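You operate a simulated robot arm through the tools that you are given. There is no shell and no other tool. Be economical: measure what you need, move in short steps, check, and stop when the job is done.

You are at the controls of a simulated robot arm. One attempt, no reset.

## Task
Slide the barometer back beside the clock, tap its glass and set the marker over the pointer.
Fine: the small tin that stands in its place goes on the brass tray.
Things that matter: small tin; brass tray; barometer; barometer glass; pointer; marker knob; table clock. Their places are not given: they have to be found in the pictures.

The check looks at the end state, three seconds after you hand in, the way a careful person would. Anything else that was tipped, shoved, dropped, spilled or broken makes it a failure.

## Robot
A 7-joint arm with a two-finger parallel gripper, fixed in place. Base frame: the origin is at the foot of the arm, x ahead of it, y to its left, z up. Lengths are in m, angles in rad, forces in N, time in s.
It reaches about 0.792 m from its shoulder. Its first joint turns from -1.152 to 1.152 rad. Payload 2.4 kg.
Tool frame: the origin (TCP) lies between the finger pads and is the grasp point; the fingertips stand 0.03 m ahead of it; z points along the fingers, y is the line along which they close. Largest opening 0.094 m; finger width 0.028, thickness 0.01; the body of the gripper, 0.05 by 0.096 m, starts 0.055 m behind the TCP.
Orientation is that of the tool frame in the base frame, as a unit quaternion [x, y, z, w]. With the fingers straight down and closing along the base's y, the tool's x points along the base's -x, its y along +y and its z along -z.

## Interface
- The arm moves only by the tool jog_arm. Its argument "plan" is a list of rows, each a list of 3 entries, a list of its own where there are three numbers: the shift along the tool's x, y, z in units of 40 mm (1.0 is 40 mm), then the turn, a rotation vector about the tool's x, y, z in units of 5 degrees (1.0 is 5 degrees), then the finger opening in m, from 0 to 0.094. In form: [[[dx, dy, dz], [rx, ry, rz], claw], ...]. A call has 1 to 10 rows; each row shifts and turns the commanded pose from where the row before left it, along the tool's axes as they then stand. A call with a number of a shift or a turn outside -1 to 1 is refused whole. A row lasts 0.2 s, in which the tool goes at most 0.05 m and 0.15 rad; a call with a longer step from one row to the next is refused whole, and so is a gripper value outside its range. Where a pose cannot be reached the arm comes as near as it can. A force on the tool above 40 N (or 10 N above the force at the start of the call, whichever is more), or a blocked arm, ends the call early, and 0.2 s more pass. Each finger travels about 0.153 m/s and halts on what it meets, pressing with about 31 N; the grip force reading is that of the motor and also rises with nothing between the fingers. The clock runs only during rows and for 0.2 s after the last one: add rows that do not move to give the fingers time. The reply holds the time, the measured pose of the TCP, the force on the tool along the base axes, the opening and the grip force, in the units named above and with some noise.
- Cameras (640 x 400 px; columns grow to the right, rows downward): "scene" is fixed at [0.0217, 0.4692, 1.4286]; the picture's right is [-0.86, -0.51, 0.00], its down [-0.35, 0.60, -0.72] and it looks along [0.36, -0.62, -0.70] (base axes); focal length 347 px, centre (320, 200). "wrist" rides on the gripper at [-0.037, 0, -0.058] in the tool frame; the picture's right is [0.00, -1.00, 0.00], its down [0.97, 0.00, -0.24] and it looks along [0.24, 0.00, 0.97] (tool axes); focal length 218 px, centre (320, 200).
- snapshot(camera): a new picture of that camera. It takes no simulated time.
- measure_at(camera, pixels): for up to 12 pixels [column, row] of the newest picture of that camera ("zoom" is the newest enlarged one), the place [x, y, z] in the base frame of the surface seen there, good to about 0.002 m. It takes no simulated time.
- inspect(camera, box): a new picture of the part [left, top, right, bottom] of that camera's present view, enlarged. It takes no simulated time.
- job_done(): hands the job in; it is judged then, once.

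Go step by step. Measure first, check grasps and placings, and put right what went wrong. The budget is 80 turns and 38 pictures, counting those below and the enlarged ones. Unless the task says otherwise, let go and move clear before handing in, and close with one line.

The tools are called after ">>>" as name(argument=value, ...) on one line, values as JSON. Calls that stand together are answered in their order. jog_arm: Moves the arm, as the interface text tells. Its arguments: {"type":"object","properties":{"plan":{"type":"array","items":{"type":"array"}}},"required":["plan"]} The other tools are called the same way: snapshot (camera) takes a picture; measure_at (camera, pixels) gives the place of the surface under pixels of a picture; inspect (camera, box) takes an enlarged picture of a part of a camera's view; job_done () hands the job in.

At the start:

```text
time: 0.0
tcp_pos: [0.4081, 0.1616, 1.047]
ee_rot: [0.0, 1.0, 0.0, 0.0]
ft_force: [0.6, -0.1, 0.7]
gripper_width: 0.0943
grip_force: 0.0
```

scene: 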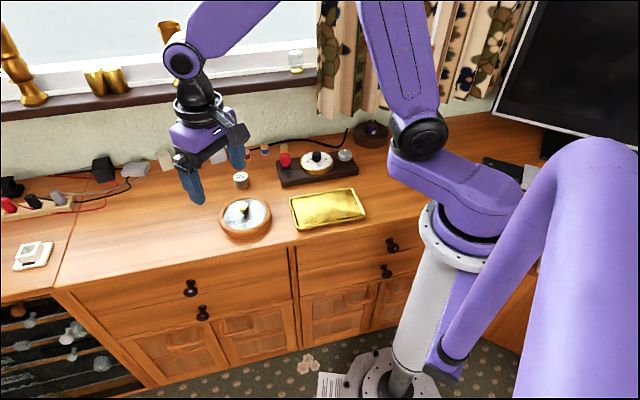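
wrist: 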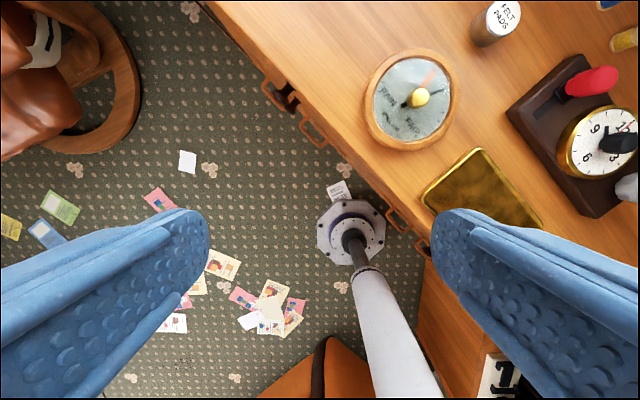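

The wrist view shows the barometer at (410,100), the tray at (480,195), the tin at (497,20), and the clock at (600,140). I'll enlarge these areas and measure them.

>>> inspect(camera="scene", box=[200, 120, 400, 245])

>>> measure_at(camera="scene", pixels=[[245, 208], [222, 216], [270, 216], [245, 237], [241, 175], [241, 187], [291, 200], [357, 190], [366, 216], [300, 229], [316, 157], [282, 185]])

>>> inspect(camera="wrist", box=[340, 0, 640, 190])

```text
3.20 times, centred on (300, 182) of scene
```

zoom: 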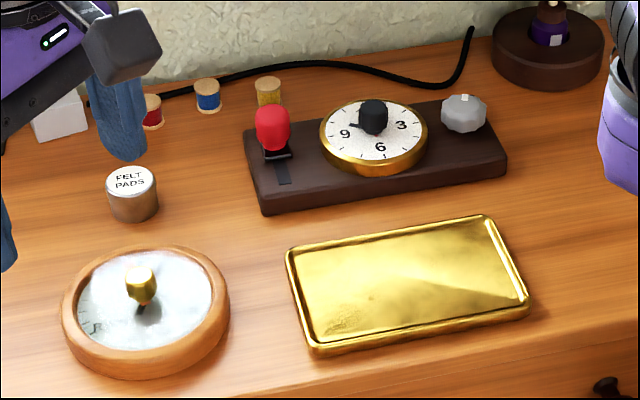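

```text
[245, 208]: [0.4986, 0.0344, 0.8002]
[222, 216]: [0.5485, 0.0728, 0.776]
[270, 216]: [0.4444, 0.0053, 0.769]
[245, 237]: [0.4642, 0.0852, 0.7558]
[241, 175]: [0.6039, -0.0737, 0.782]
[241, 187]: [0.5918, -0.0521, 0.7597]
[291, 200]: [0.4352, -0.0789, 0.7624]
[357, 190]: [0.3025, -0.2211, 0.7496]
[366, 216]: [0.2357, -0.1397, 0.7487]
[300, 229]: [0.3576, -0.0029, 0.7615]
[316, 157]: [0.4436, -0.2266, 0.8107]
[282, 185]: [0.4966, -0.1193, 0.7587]
```

```text
2.11 times, centred on (490, 95) of wrist
```

zoom: 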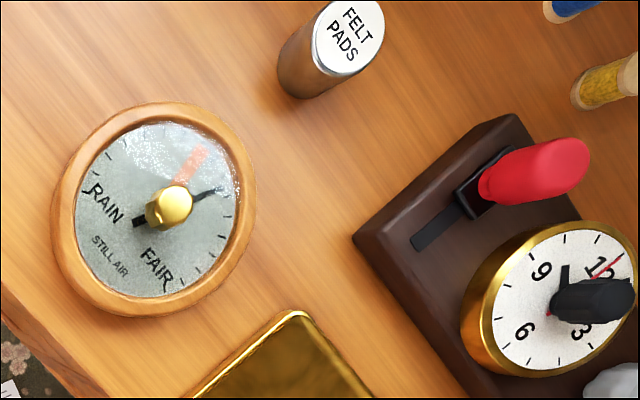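

The table top is at z≈0.745, the barometer is near (0.50,0.04) and the tin is near (0.60,-0.065). I'll move over them for a closer look.

>>> jog_arm(plan=[[[-0.7, -0.85, 0.25], [0, 0, 0], 0.094], [[-0.7, -0.85, 0.25], [0, 0, 0], 0.094], [[-0.7, -0.85, 0.25], [0, 0, 0], 0.094], [[-0.7, -0.85, 0.25], [0, 0, 0], 0.094], [[-0.7, -0.85, 0.25], [0, 0, 0], 0.094], [[0, 0, 0], [0, 0, 0], 0.094], [[0, 0, 0], [0, 0, 0], 0.094]])

>>> snapshot(camera="wrist")

```text
time: 1.6
tcp_pos: [0.5497, -0.0085, 0.9991]
ee_rot: [0.0, 1.0, 0.0, 0.0]
ft_force: [0.4, -0.9, 0.3]
gripper_width: 0.094
grip_force: 0.1
```

```text
33 pictures are left
```

wrist: 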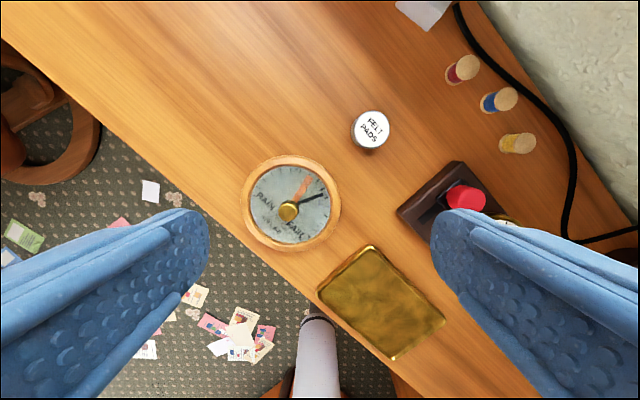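

>>> inspect(camera="wrist", box=[230, 90, 430, 260])

>>> measure_at(camera="wrist", pixels=[[242, 200], [340, 205], [290, 156], [291, 248], [371, 125], [351, 128], [389, 124], [318, 290], [370, 246], [445, 317], [393, 358], [398, 210]])

```text
2.35 times, centred on (330, 175) of wrist
```

zoom: 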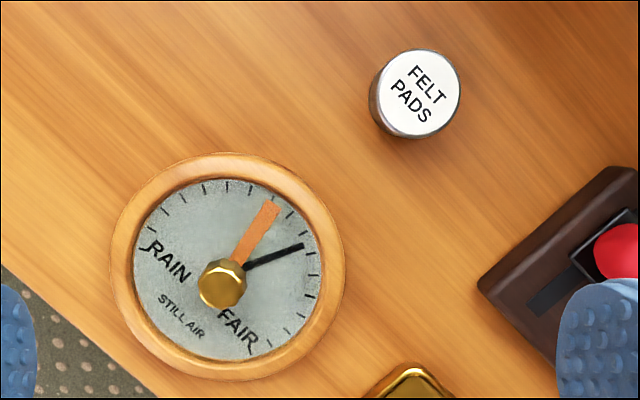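

```text
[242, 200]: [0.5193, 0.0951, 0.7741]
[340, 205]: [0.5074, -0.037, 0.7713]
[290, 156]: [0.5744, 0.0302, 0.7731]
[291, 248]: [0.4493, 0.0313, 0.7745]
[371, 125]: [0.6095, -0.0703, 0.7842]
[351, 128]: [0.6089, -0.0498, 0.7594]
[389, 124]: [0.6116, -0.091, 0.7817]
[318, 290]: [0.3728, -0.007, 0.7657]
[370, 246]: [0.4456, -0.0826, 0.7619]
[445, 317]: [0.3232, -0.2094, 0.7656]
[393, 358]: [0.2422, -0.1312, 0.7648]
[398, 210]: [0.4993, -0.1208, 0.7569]
```

The tin centre is about (0.606,-0.071) with its top at 0.784. The barometer centre is about (0.511,0.030) with radius 0.064, and the tray centre is about (0.346,-0.107). I'll move above the tin and descend part-way.

>>> jog_arm(plan=[[[-0.7, -0.78, 0], [0, 0, 0], 0.094], [[-0.7, -0.78, 0], [0, 0, 0], 0.094], [[0, 0, 1], [0, 0, 0], 0.094], [[0, 0, 1], [0, 0, 0], 0.094], [[0, 0, 1], [0, 0, 0], 0.094], [[0, 0, 1], [0, 0, 0], 0.094], [[0, 0, 0], [0, 0, 0], 0.094], [[0, 0, 0], [0, 0, 0], 0.094]])

>>> snapshot(camera="wrist")

```text
time: 3.4
tcp_pos: [0.606, -0.0716, 0.8394]
ee_rot: [0.0, 1.0, 0.001, 0.0]
ft_force: [0.7, 1.0, 0.4]
gripper_width: 0.0941
grip_force: 0.0
```

```text
31 pictures are left
```

wrist: 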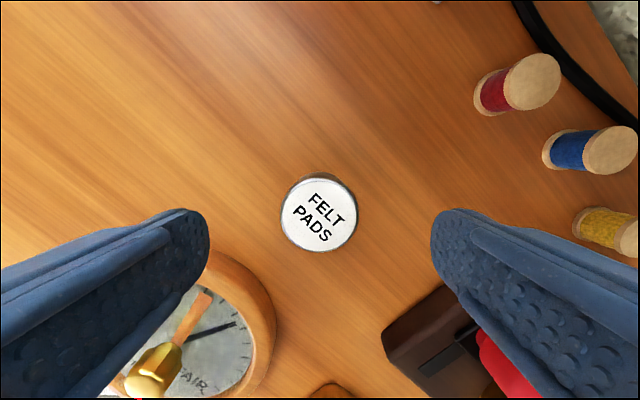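

The tin sits at (318,215), between the fingers. I'll check its centre and the table height.

>>> measure_at(camera="wrist", pixels=[[283, 212], [356, 213], [319, 181], [319, 247], [319, 215], [319, 290], [383, 340]])

```text
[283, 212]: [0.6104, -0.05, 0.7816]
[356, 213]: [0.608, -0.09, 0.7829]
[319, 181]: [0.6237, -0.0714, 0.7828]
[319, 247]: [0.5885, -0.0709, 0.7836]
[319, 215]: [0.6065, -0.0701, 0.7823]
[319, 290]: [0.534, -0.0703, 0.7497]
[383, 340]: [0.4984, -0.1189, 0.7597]
```

The tin is centred at (0.607,-0.0705) and the table is at 0.749. I'll go down to TCP z≈0.785 and close.

>>> jog_arm(plan=[[[0, 0.02, 0.7], [0, 0, 0], 0.094], [[0, 0, 0.65], [0, 0, 0], 0.094], [[0, 0, 0], [0, 0, 0], 0.094], [[0, 0, 0], [0, 0, 0], 0.03], [[0, 0, 0], [0, 0, 0], 0.03], [[0, 0, 0], [0, 0, 0], 0.03], [[0, 0, 0], [0, 0, 0], 0.03]])

```text
time: 5.0
tcp_pos: [0.6049, -0.0688, 0.7847]
ee_rot: [0.0, 1.0, 0.0, 0.0]
ft_force: [-0.1, -0.3, 0.7]
gripper_width: 0.0431
grip_force: 30.9
```

The grip holds at an opening of 43 mm. I'll lift and carry the tin over the tray.

>>> jog_arm(plan=[[[0, 0, -0.9], [0, 0, 0], 0.03], [[0, 0, -1], [0, 0, 0], 0.03], [[0, 0, -0.9], [0, 0, 0], 0.03], [[0.925, -0.14, 0], [0, 0, 0], 0.03], [[0.925, -0.14, 0], [0, 0, 0], 0.03], [[0.925, -0.14, 0], [0, 0, 0], 0.03], [[0.925, -0.14, 0], [0, 0, 0], 0.03], [[0.925, -0.14, 0], [0, 0, 0], 0.03], [[0.925, -0.14, 0], [0, 0, 0], 0.03], [[0.925, -0.14, 0], [0, 0, 0], 0.03]])

>>> snapshot(camera="wrist")

>>> snapshot(camera="scene")

```text
time: 7.2
tcp_pos: [0.3461, -0.1086, 0.8957]
ee_rot: [0.001, 1.0, 0.0, -0.001]
ft_force: [-0.1, -0.3, 0.3]
gripper_width: 0.0428
grip_force: 31.2
```

```text
30 pictures are left
```

wrist: 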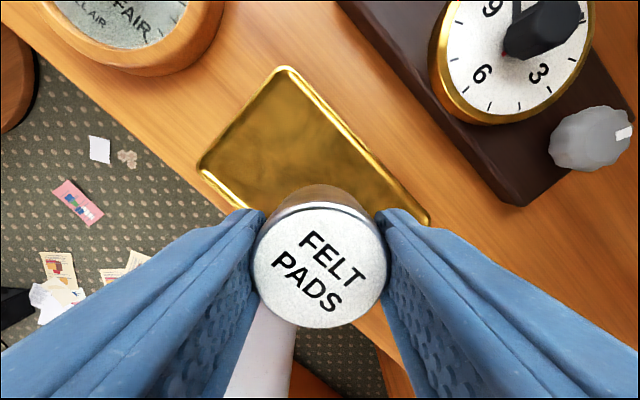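

```text
29 pictures are left
```

scene: 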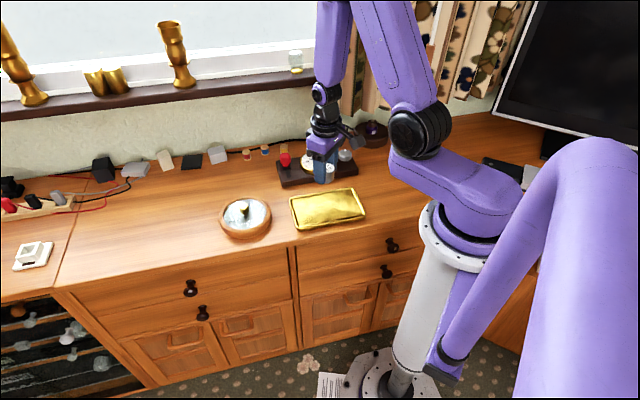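

The tin is held level above the tray. I'll measure the tray floor and rim.

>>> measure_at(camera="wrist", pixels=[[300, 130], [340, 175], [284, 68], [428, 222], [200, 170], [260, 170], [350, 140]])

```text
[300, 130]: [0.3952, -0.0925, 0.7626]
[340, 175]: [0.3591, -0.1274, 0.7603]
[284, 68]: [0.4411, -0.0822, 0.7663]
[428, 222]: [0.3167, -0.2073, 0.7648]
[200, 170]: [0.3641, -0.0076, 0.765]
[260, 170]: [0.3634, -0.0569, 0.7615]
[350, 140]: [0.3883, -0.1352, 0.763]
```

The tray floor is at 0.761, 12 mm above the table, so the release height is about TCP 0.797. I'll lower gently and open a little.

>>> jog_arm(plan=[[[0.1, 0, 0.8], [0, 0, 0], 0.03], [[0, 0, 0.8], [0, 0, 0], 0.03], [[0, 0, 0.6], [0, 0, 0], 0.03], [[0, 0, 0.24], [0, 0, 0], 0.03], [[0, 0, 0], [0, 0, 0], 0.03], [[0, 0, 0], [0, 0, 0], 0.03]])

```text
time: 8.6
tcp_pos: [0.3414, -0.1081, 0.7978]
ee_rot: [0.0, 1.0, 0.0, 0.0]
ft_force: [0.5, -0.2, -0.8]
gripper_width: 0.0428
grip_force: 30.8
```

>>> jog_arm(plan=[[[0, 0, 0.02], [0, 0, 0], 0.03], [[0, 0, 0], [0, 0, 0], 0.048], [[0, 0, 0], [0, 0, 0], 0.07], [[0, 0, 0], [0, 0, 0], 0.07], [[0, 0, -0.8], [0, 0, 0], 0.07], [[0, 0, -0.9], [0, 0, 0], 0.07], [[0, 0, -0.9], [0, 0, 0], 0.07], [[-0.6, 0.6, -0.4], [0, 0, 0], 0.07], [[-0.8, 0.7, 0], [0, 0, 0], 0.07], [[0, 0, 0], [0, 0, 0], 0.07]])

>>> snapshot(camera="wrist")

```text
time: 10.8
tcp_pos: [0.3964, -0.0557, 0.9195]
ee_rot: [0.0, 1.0, 0.001, 0.001]
ft_force: [-1.4, 0.6, 0.7]
gripper_width: 0.0702
grip_force: 0.0
```

```text
28 pictures are left
```

wrist: 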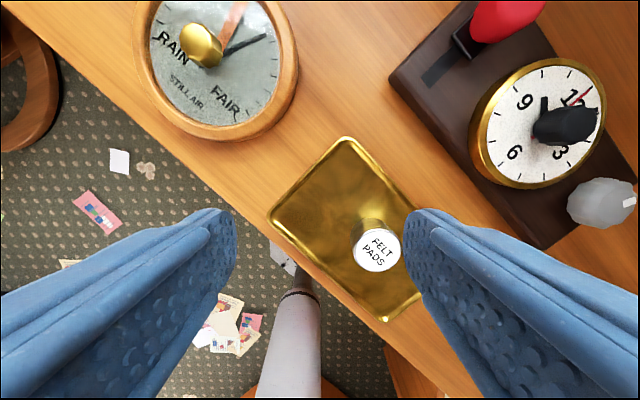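

The tin stands on the tray at (376,250). For a two-finger push I'll yaw the tool 45° so the fingers straddle the front of the rim, and move to the front of the barometer.

>>> jog_arm(plan=[[[-0.1, 0.43, 0], [0, 0, 1], 0.06], [[-0.1, 0.43, 0], [0, 0, 1], 0.06], [[-0.1, 0.43, 0], [0, 0, 1], 0.06], [[0, 0.43, 0], [0, 0, 1], 0.06], [[0, 0.43, 0], [0, 0, 1], 0.06], [[0, 0.43, 0], [0, 0, 1], 0.06], [[0.1, 0.43, 0], [0, 0, 1], 0.06], [[0.1, 0.43, 0], [0, 0, 1], 0.06], [[0.1, 0.43, 0], [0, 0, 1], 0.06], [[0, 0, 0], [0, 0, 0], 0.06]])

>>> snapshot(camera="wrist")

```text
time: 13.0
tcp_pos: [0.45, 0.09, 0.9181]
ee_rot: [0.383, 0.924, 0.0, 0.001]
ft_force: [0.3, 0.1, 0.5]
gripper_width: 0.0598
grip_force: 0.1
```

```text
27 pictures are left
```

wrist: 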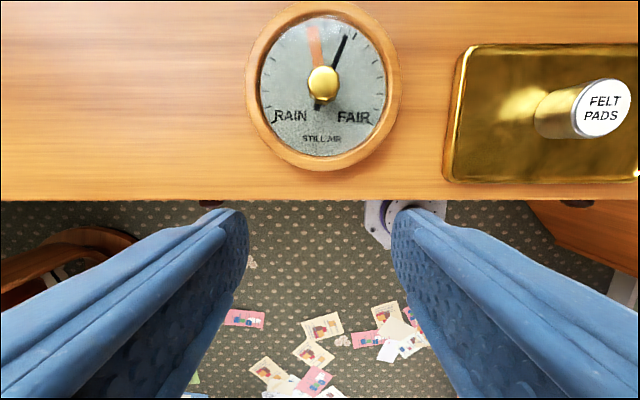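

The view is now aligned with the table. I'll measure the barometer rim for its exact centre.

>>> measure_at(camera="wrist", pixels=[[250, 85], [397, 85], [323, 167], [323, 8], [265, 40], [380, 40], [320, 85], [312, 145], [447, 180], [323, 185]])

```text
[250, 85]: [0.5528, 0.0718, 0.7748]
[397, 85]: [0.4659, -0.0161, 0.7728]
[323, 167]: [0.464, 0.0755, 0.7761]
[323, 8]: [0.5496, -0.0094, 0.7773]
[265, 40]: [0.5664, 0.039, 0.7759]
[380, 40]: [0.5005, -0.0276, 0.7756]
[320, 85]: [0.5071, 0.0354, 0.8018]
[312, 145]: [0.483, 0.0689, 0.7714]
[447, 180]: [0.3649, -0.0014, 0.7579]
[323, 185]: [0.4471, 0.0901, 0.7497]
```

The barometer centre is about (0.507,0.033), and the way back to the tin's old spot is straight along tool −x. I'll lower in front of the rim.

>>> jog_arm(plan=[[[0.6, 0, 0.6], [0, 0, 0], 0.06], [[0, 0, 0.9], [0, 0, 0], 0.06], [[0, 0, 0.9], [0, 0, 0], 0.06], [[0, 0, 0.9], [0, 0, 0], 0.06], [[0, 0, 0], [0, 0, 0], 0.06]])

>>> snapshot(camera="wrist")

```text
time: 14.2
tcp_pos: [0.4338, 0.1095, 0.7865]
ee_rot: [0.383, 0.924, 0.0, 0.0]
ft_force: [-0.2, -0.3, 0.7]
gripper_width: 0.0598
grip_force: 0.0
```

```text
26 pictures are left
```

wrist: 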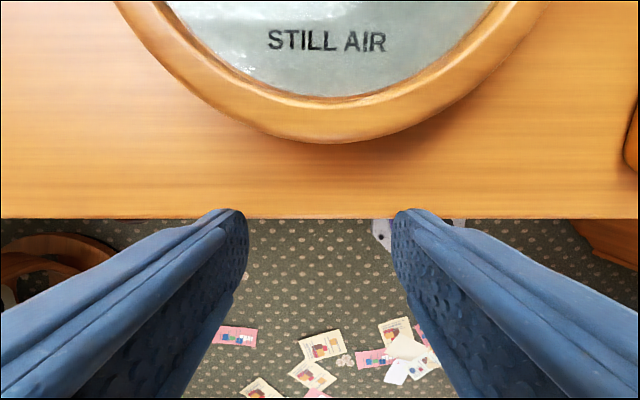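

The fingers are in front of the rim, centred to within 2 mm. I'll start the push slowly along tool −x.

>>> jog_arm(plan=[[[-0.4, -0.05, 0], [0, 0, 0], 0.06], [[-0.4, 0, 0], [0, 0, 0], 0.06], [[-0.3, 0, 0], [0, 0, 0], 0.06], [[-0.3, 0, 0], [0, 0, 0], 0.06], [[-0.3, 0, 0], [0, 0, 0], 0.06], [[-0.3, 0, 0], [0, 0, 0], 0.06], [[-0.3, 0, 0], [0, 0, 0], 0.06]])

>>> snapshot(camera="wrist")

```text
time: 15.8
tcp_pos: [0.4984, 0.0413, 0.7859]
ee_rot: [0.383, 0.924, 0.0, -0.001]
ft_force: [-2.2, 1.3, 0.5]
gripper_width: 0.0605
grip_force: 0.2
```

```text
25 pictures are left
```

wrist: 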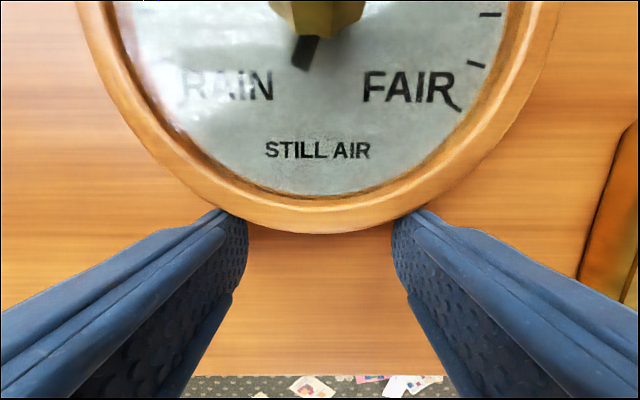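

The disc is seated on both fingers and sliding straight. I'll check where the rim sits relative to the tool.

>>> measure_at(camera="wrist", pixels=[[322, 225], [322, 210], [90, 30], [553, 30], [322, 195]])

```text
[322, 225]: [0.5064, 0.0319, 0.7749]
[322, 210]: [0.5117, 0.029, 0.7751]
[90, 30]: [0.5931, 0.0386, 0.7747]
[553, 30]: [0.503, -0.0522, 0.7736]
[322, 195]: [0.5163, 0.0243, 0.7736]
```

The centre is now about 0.083 m short of the tin's old spot, so I'll push the rest of the way.

>>> jog_arm(plan=[[[-0.3, -0.01, 0], [0, 0, 0], 0.06], [[-0.3, -0.01, 0], [0, 0, 0], 0.06], [[-0.3, -0.01, 0], [0, 0, 0], 0.06], [[-0.3, -0.01, 0], [0, 0, 0], 0.06], [[-0.3, -0.01, 0], [0, 0, 0], 0.06], [[-0.3, -0.01, 0], [0, 0, 0], 0.06], [[-0.26, 0, 0], [0, 0, 0], 0.06], [[0, 0, 0], [0, 0, 0], 0.06]])

>>> jog_arm(plan=[[[0.7, 0, 0], [0, 0, 0], 0.06], [[0, 0, -1], [0, 0, 0], 0.06], [[0, 0, -1], [0, 0, 0], 0.06], [[0, 0, -1], [0, 0, 0], 0.06], [[0, 0, -1], [0, 0, 0], 0.06], [[0, 0, 0], [0, 0, 0], 0.06]])

>>> snapshot(camera="wrist")

>>> snapshot(camera="scene")

```text
time: 17.6
tcp_pos: [0.5549, -0.0189, 0.7858]
ee_rot: [0.383, 0.924, 0.0, 0.0]
ft_force: [-1.8, 1.6, -1.3]
gripper_width: 0.0602
grip_force: 0.3
```

```text
time: 19.0
tcp_pos: [0.5346, 0.0021, 0.948]
ee_rot: [0.383, 0.924, 0.0, 0.001]
ft_force: [-0.2, 0.5, 0.1]
gripper_width: 0.0601
grip_force: 0.1
```

```text
24 pictures are left
```

wrist: 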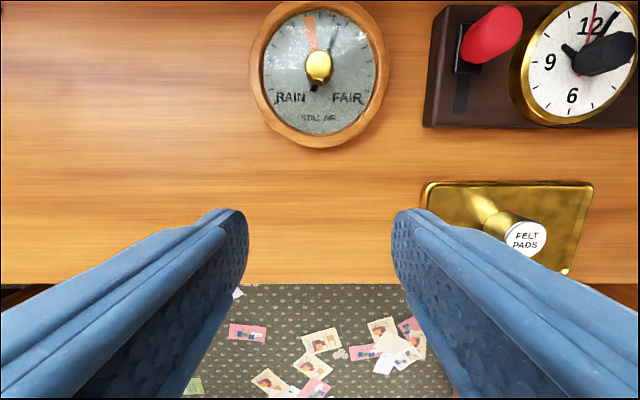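

```text
23 pictures are left
```

scene: 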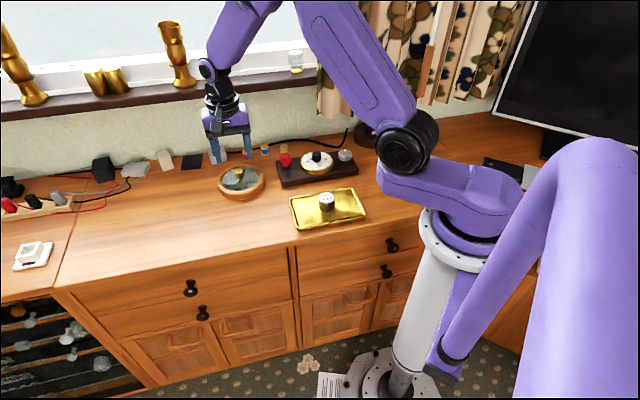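

The barometer now sits beside the clock. I'll measure its rim and the knob, and zoom in on the dial.

>>> measure_at(camera="wrist", pixels=[[252, 70], [388, 70], [320, 145], [318, 3], [318, 65], [424, 125], [430, 25], [318, 125], [340, 110]])

>>> inspect(camera="wrist", box=[230, 0, 410, 155])

```text
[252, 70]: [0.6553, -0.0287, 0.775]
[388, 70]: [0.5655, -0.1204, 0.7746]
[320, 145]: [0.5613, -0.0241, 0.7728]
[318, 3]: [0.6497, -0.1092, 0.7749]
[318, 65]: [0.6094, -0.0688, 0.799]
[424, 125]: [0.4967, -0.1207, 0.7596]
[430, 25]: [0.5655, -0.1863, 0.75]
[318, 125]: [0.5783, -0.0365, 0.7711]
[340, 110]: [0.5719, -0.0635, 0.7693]
```

```text
2.58 times, centred on (320, 78) of wrist
```

zoom: 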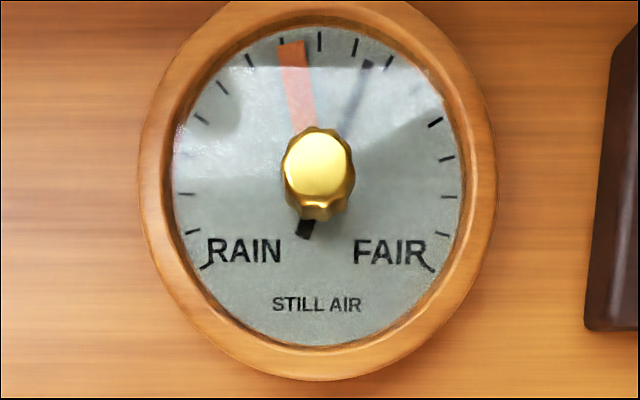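

The barometer centre is about (0.604,-0.068), within 3 mm of the old spot. Next is the tap: I'll close the fingers and hover over the front glass, near "STILL AIR" and clear of the knob.

>>> jog_arm(plan=[[[-0.8, 0, 0], [0, 0, 0], 0.0], [[-0.79, 0, 0.3], [0, 0, 0], 0.0], [[0, 0, 1], [0, 0, 0], 0.0], [[0, 0, 1], [0, 0, 0], 0.0], [[0, 0, 1], [0, 0, 0], 0.0], [[0, 0, 0], [0, 0, 0], 0.0], [[0, 0, 0], [0, 0, 0], 0.0]])

>>> snapshot(camera="wrist")

```text
time: 20.6
tcp_pos: [0.5789, -0.0433, 0.8158]
ee_rot: [0.382, 0.924, 0.0, 0.001]
ft_force: [-0.6, -0.4, -0.6]
gripper_width: 0.0
grip_force: 31.0
```

```text
21 pictures are left
```

wrist: 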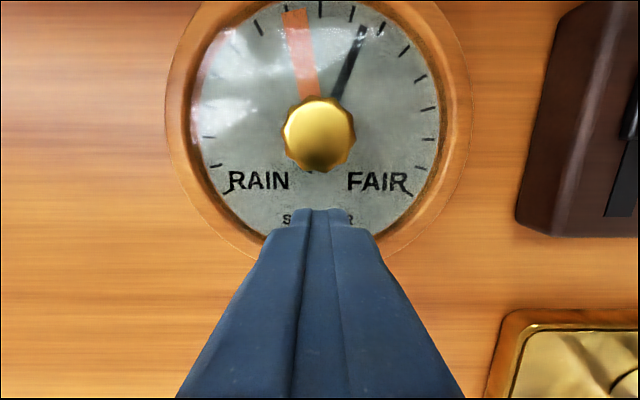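

The fingertips are over "STILL AIR", about 15 mm above the glass. I'll come down in small steps and tap lightly.

>>> jog_arm(plan=[[[0, 0, 0.2], [0, 0, 0], 0.0], [[0, 0, 0.1], [0, 0, 0], 0.0], [[0, 0, 0.05], [0, 0, 0], 0.0]])

```text
time: 21.4
tcp_pos: [0.5801, -0.0432, 0.8026]
ee_rot: [0.383, 0.924, 0.0, -0.001]
ft_force: [-10.2, 0.8, 22.6]
gripper_width: 0.0
grip_force: 30.7
```

There is contact with 22 N upward, so the tap is made. I'll back off and look at the pointer.

>>> jog_arm(plan=[[[0, 0, -0.5], [0, 0, 0], 0.0], [[0, 0, 0], [0, 0, 0], 0.0], [[0, 0, 0], [0, 0, 0], 0.0]])

>>> snapshot(camera="wrist")

```text
time: 22.2
tcp_pos: [0.5789, -0.0432, 0.8206]
ee_rot: [0.384, 0.923, 0.0, 0.0]
ft_force: [-0.9, 0.7, -0.3]
gripper_width: 0.0
grip_force: 31.1
```

```text
20 pictures are left
```

wrist: 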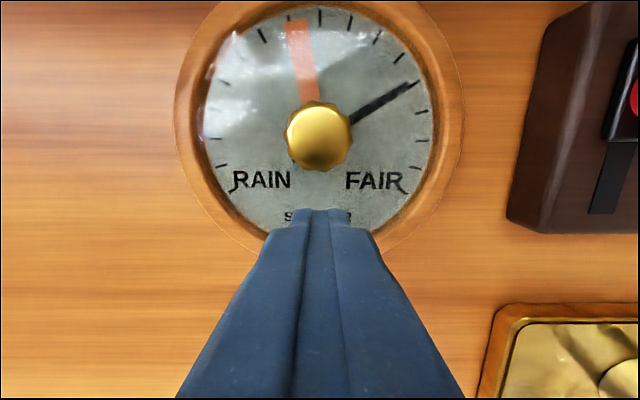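

The tap freed the pointer, which now points toward (412,83), while the marker is still at (297,25). I'll measure the knob, the pointer tip and the marker tip.

>>> measure_at(camera="wrist", pixels=[[319, 133], [288, 133], [350, 133], [319, 104], [319, 165], [416, 82], [360, 118], [297, 28], [306, 85], [320, 11], [222, 165], [428, 112]])

>>> inspect(camera="wrist", box=[170, 0, 470, 190])

```text
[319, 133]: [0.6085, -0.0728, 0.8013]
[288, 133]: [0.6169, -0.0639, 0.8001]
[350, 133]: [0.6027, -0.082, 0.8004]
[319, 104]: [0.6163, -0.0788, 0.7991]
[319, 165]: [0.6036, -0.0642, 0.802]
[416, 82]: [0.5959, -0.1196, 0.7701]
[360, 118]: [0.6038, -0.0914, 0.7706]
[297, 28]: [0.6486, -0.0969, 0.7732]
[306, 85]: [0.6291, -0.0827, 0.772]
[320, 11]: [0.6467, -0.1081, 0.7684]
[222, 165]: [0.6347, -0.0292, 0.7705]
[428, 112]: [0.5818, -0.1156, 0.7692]
```

```text
2.11 times, centred on (320, 95) of wrist
```

zoom: 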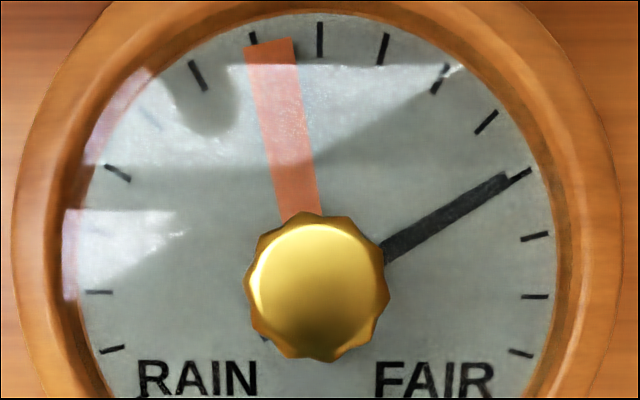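

The knob centre is about (0.6095,-0.072). The marker is about 12° left of the back direction and the pointer about 60° right, so the marker needs roughly 72° clockwise. I'll move over the knob, open, and turn the tool back 45° for wrist room.

>>> jog_arm(plan=[[[0, 0, -0.8], [0, 0, 0], 0.0], [[-0.53, 0, 0], [0, 0, -1], 0.05], [[-0.53, 0.046, 0], [0, 0, -1], 0.05], [[0, 0, 0], [0, 0, -1], 0.05], [[0, 0, 0], [0, 0, -1], 0.05], [[0, 0, 0], [0, 0, -1], 0.05], [[0, 0, 0], [0, 0, -1], 0.05], [[0, 0, 0], [0, 0, -1], 0.05], [[0, 0, 0], [0, 0, -1], 0.05], [[0, 0, 0], [0, 0, -1], 0.05]])

>>> snapshot(camera="wrist")

```text
time: 24.4
tcp_pos: [0.6118, -0.0706, 0.8524]
ee_rot: [-0.001, 1.0, 0.0, 0.0]
ft_force: [0.2, 0.9, 0.4]
gripper_width: 0.0501
grip_force: 0.1
```

```text
18 pictures are left
```

wrist: 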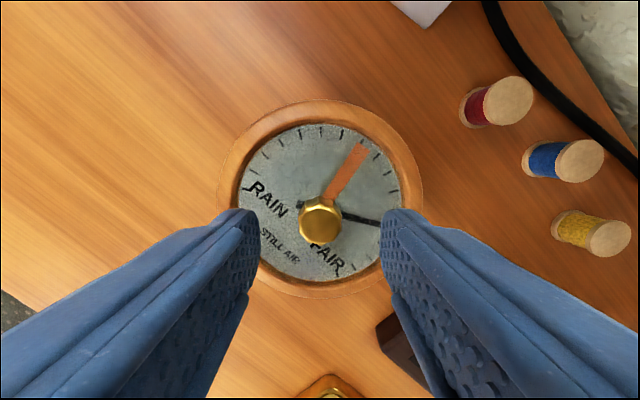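

>>> measure_at(camera="wrist", pixels=[[320, 219], [303, 219], [338, 219], [320, 201], [320, 240], [318, 103], [221, 190], [421, 185]])

```text
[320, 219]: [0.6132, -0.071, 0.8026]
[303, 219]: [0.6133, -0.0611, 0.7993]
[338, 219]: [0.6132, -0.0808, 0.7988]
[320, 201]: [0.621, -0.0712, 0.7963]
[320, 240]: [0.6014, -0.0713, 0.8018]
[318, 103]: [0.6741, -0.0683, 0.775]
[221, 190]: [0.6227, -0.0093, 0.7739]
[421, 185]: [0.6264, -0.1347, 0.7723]
```

The knob is centred at about (0.611,-0.071), right under the TCP. I'll go down to z≈0.807 and grip it.

>>> jog_arm(plan=[[[0.02, -0.01, 0.6], [0, 0, 0], 0.05], [[0, 0, 0.53], [0, 0, 0], 0.05], [[0, 0, 0], [0, 0, 0], 0.05], [[0, 0, 0], [0, 0, 0], 0.015], [[0, 0, 0], [0, 0, 0], 0.015], [[0, 0, 0], [0, 0, 0], 0.015], [[0, 0, 0], [0, 0, 0], 0.015]])

```text
time: 26.0
tcp_pos: [0.6115, -0.0717, 0.8072]
ee_rot: [0.0, 1.0, 0.001, 0.0]
ft_force: [2.5, 0.7, -1.0]
gripper_width: 0.0244
grip_force: 30.5
```

The knob is gripped at 24 mm with little side force. I'll turn it 50° clockwise first, then check.

>>> jog_arm(plan=[[[0, 0, 0], [0, 0, 1], 0.015], [[0, 0, 0], [0, 0, 1], 0.015], [[0, 0, 0], [0, 0, 1], 0.015], [[0, 0, 0], [0, 0, 1], 0.015], [[0, 0, 0], [0, 0, 1], 0.015], [[0, 0, 0], [0, 0, 1], 0.015], [[0, 0, 0], [0, 0, 1], 0.015], [[0, 0, 0], [0, 0, 1], 0.015], [[0, 0, 0], [0, 0, 1], 0.015], [[0, 0, 0], [0, 0, 1], 0.015]])

>>> snapshot(camera="wrist")

```text
time: 28.2
tcp_pos: [0.6119, -0.0703, 0.8076]
ee_rot: [0.423, 0.906, 0.001, 0.0]
ft_force: [-1.9, -2.2, 1.1]
gripper_width: 0.0246
grip_force: 30.8
```

```text
17 pictures are left
```

wrist: 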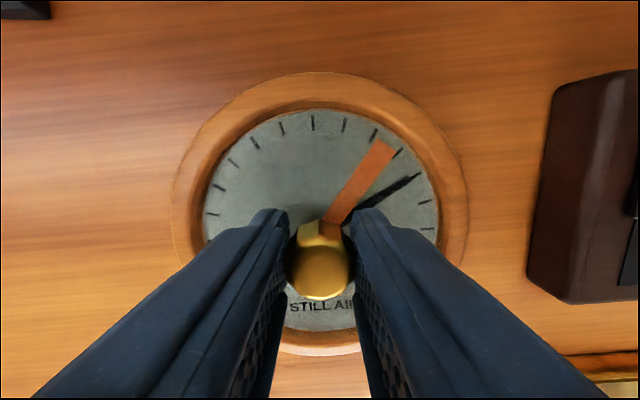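

The marker followed the turn. I'll measure the remaining angle from the marker tip (382,148) and the pointer tip (416,176).

>>> measure_at(camera="wrist", pixels=[[382, 146], [371, 142], [394, 152], [335, 218], [418, 174], [375, 201], [352, 216]])

```text
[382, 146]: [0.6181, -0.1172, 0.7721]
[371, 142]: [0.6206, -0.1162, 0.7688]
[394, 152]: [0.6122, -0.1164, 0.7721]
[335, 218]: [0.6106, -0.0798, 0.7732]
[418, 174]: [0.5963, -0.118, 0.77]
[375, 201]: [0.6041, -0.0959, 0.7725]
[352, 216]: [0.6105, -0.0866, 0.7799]
```

About 23° remains. I'll turn 22° more and recheck.

>>> jog_arm(plan=[[[0, 0, 0], [0, 0, 1], 0.015], [[0, 0, 0], [0, 0, 1], 0.015], [[0, 0, 0], [0, 0, 1], 0.015], [[0, 0, 0], [0, 0, 1], 0.015], [[0, 0, 0], [0, 0, 0.4], 0.015], [[0, 0, 0], [0, 0, 0], 0.015]])

>>> inspect(camera="wrist", box=[170, 60, 470, 250])

```text
time: 29.6
tcp_pos: [0.6114, -0.0716, 0.8071]
ee_rot: [0.588, 0.809, 0.0, 0.0]
ft_force: [-1.9, -1.1, 0.1]
gripper_width: 0.0245
grip_force: 31.0
```

```text
2.11 times, centred on (320, 155) of wrist
```

zoom: 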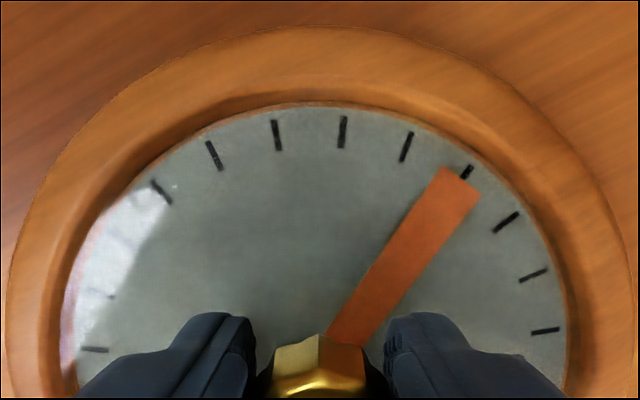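

The marker at (460,180) now hides the pointer and lines up with its tick. I'll let go, rise and check from above.

>>> jog_arm(plan=[[[0, 0, 0], [0, 0, 0], 0.03], [[0, 0, 0], [0, 0, 0], 0.05], [[0, 0, 0], [0, 0, 0], 0.05], [[0, 0, -0.5], [0, 0, 0], 0.05], [[0, 0, -0.9], [0, 0, -1], 0.05], [[0.5, -0.2, 0], [0, 0, -1], 0.05], [[0.3, 0, 0], [0, 0, -1], 0.05], [[0, 0, 0], [0, 0, -1], 0.05], [[0, 0, 0], [0, 0, 0], 0.05]])

>>> snapshot(camera="wrist")

>>> inspect(camera="wrist", box=[200, 50, 440, 200])

```text
time: 31.6
tcp_pos: [0.5918, -0.0447, 0.8627]
ee_rot: [0.438, 0.899, -0.001, 0.0]
ft_force: [-0.4, -0.2, -1.0]
gripper_width: 0.0502
grip_force: 0.1
```

```text
15 pictures are left
```

wrist: 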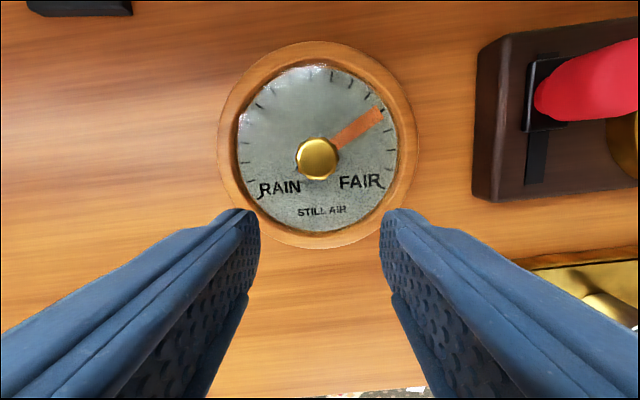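

```text
2.67 times, centred on (320, 125) of wrist
```

zoom: 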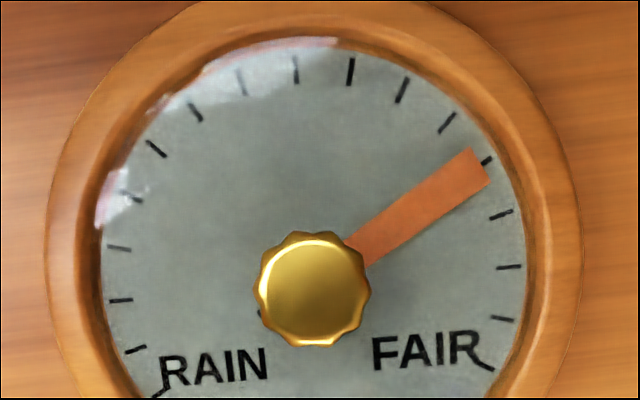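

The marker fully covers the pointer and points at the same tick (487,160). I'll check its angle numerically against the pointer's measured -106°.

>>> measure_at(camera="zoom", pixels=[[478, 167], [365, 247], [420, 208], [487, 160], [46, 250], [582, 250], [313, 285]])

>>> snapshot(camera="scene")

```text
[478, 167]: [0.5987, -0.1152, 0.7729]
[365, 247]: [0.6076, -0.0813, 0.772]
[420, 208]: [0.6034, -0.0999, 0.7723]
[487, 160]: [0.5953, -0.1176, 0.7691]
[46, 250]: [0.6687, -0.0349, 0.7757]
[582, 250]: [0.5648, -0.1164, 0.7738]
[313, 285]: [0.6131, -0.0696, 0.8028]
```

```text
13 pictures are left
```

scene: 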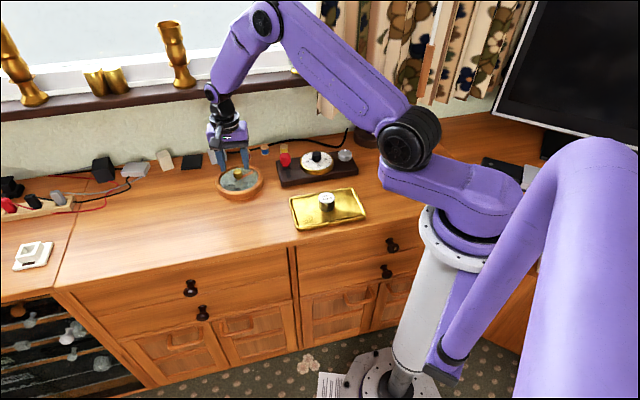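

The marker reads about -105.5° against -106.5° for the pointer, so it is on target. The tin is upright on the tray and nothing else has moved. I'll raise the arm clear.

>>> jog_arm(plan=[[[0, 0, -1], [0, 0, 0], 0.05], [[0, 0, -1], [0, 0, 0], 0.05], [[0, 0, -1], [0, 0, 0], 0.05], [[0.8, 0, -0.5], [0, 0, 0], 0.05], [[0, 0, 0], [0, 0, 0], 0.05]])

>>> inspect(camera="wrist", box=[220, 0, 640, 263])

```text
time: 32.8
tcp_pos: [0.5711, -0.019, 1.005]
ee_rot: [0.439, 0.899, -0.001, 0.0]
ft_force: [-0.3, 0.5, 0.0]
gripper_width: 0.0499
grip_force: 0.1
```

```text
1.52 times, centred on (430, 132) of wrist
```

zoom: 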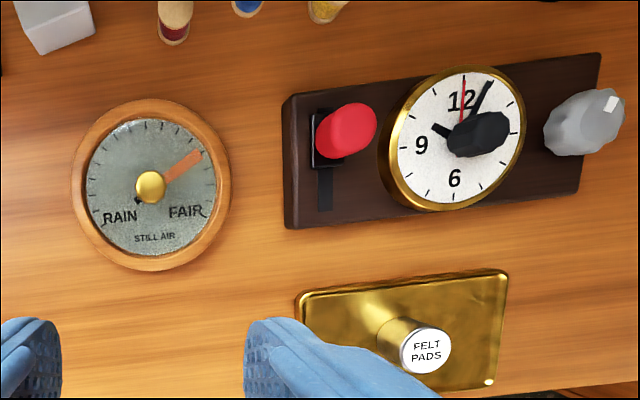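

The final view shows the barometer beside the clock, the marker covering the pointer, the tin on the tray and the arm clear. I'm handing in.

>>> job_done()

```text
The job is handed in.
```

The job is handed in: the tin stands on the brass tray, the barometer is back beside the clock with its glass tapped, and the marker is over the pointer to within about 2°.
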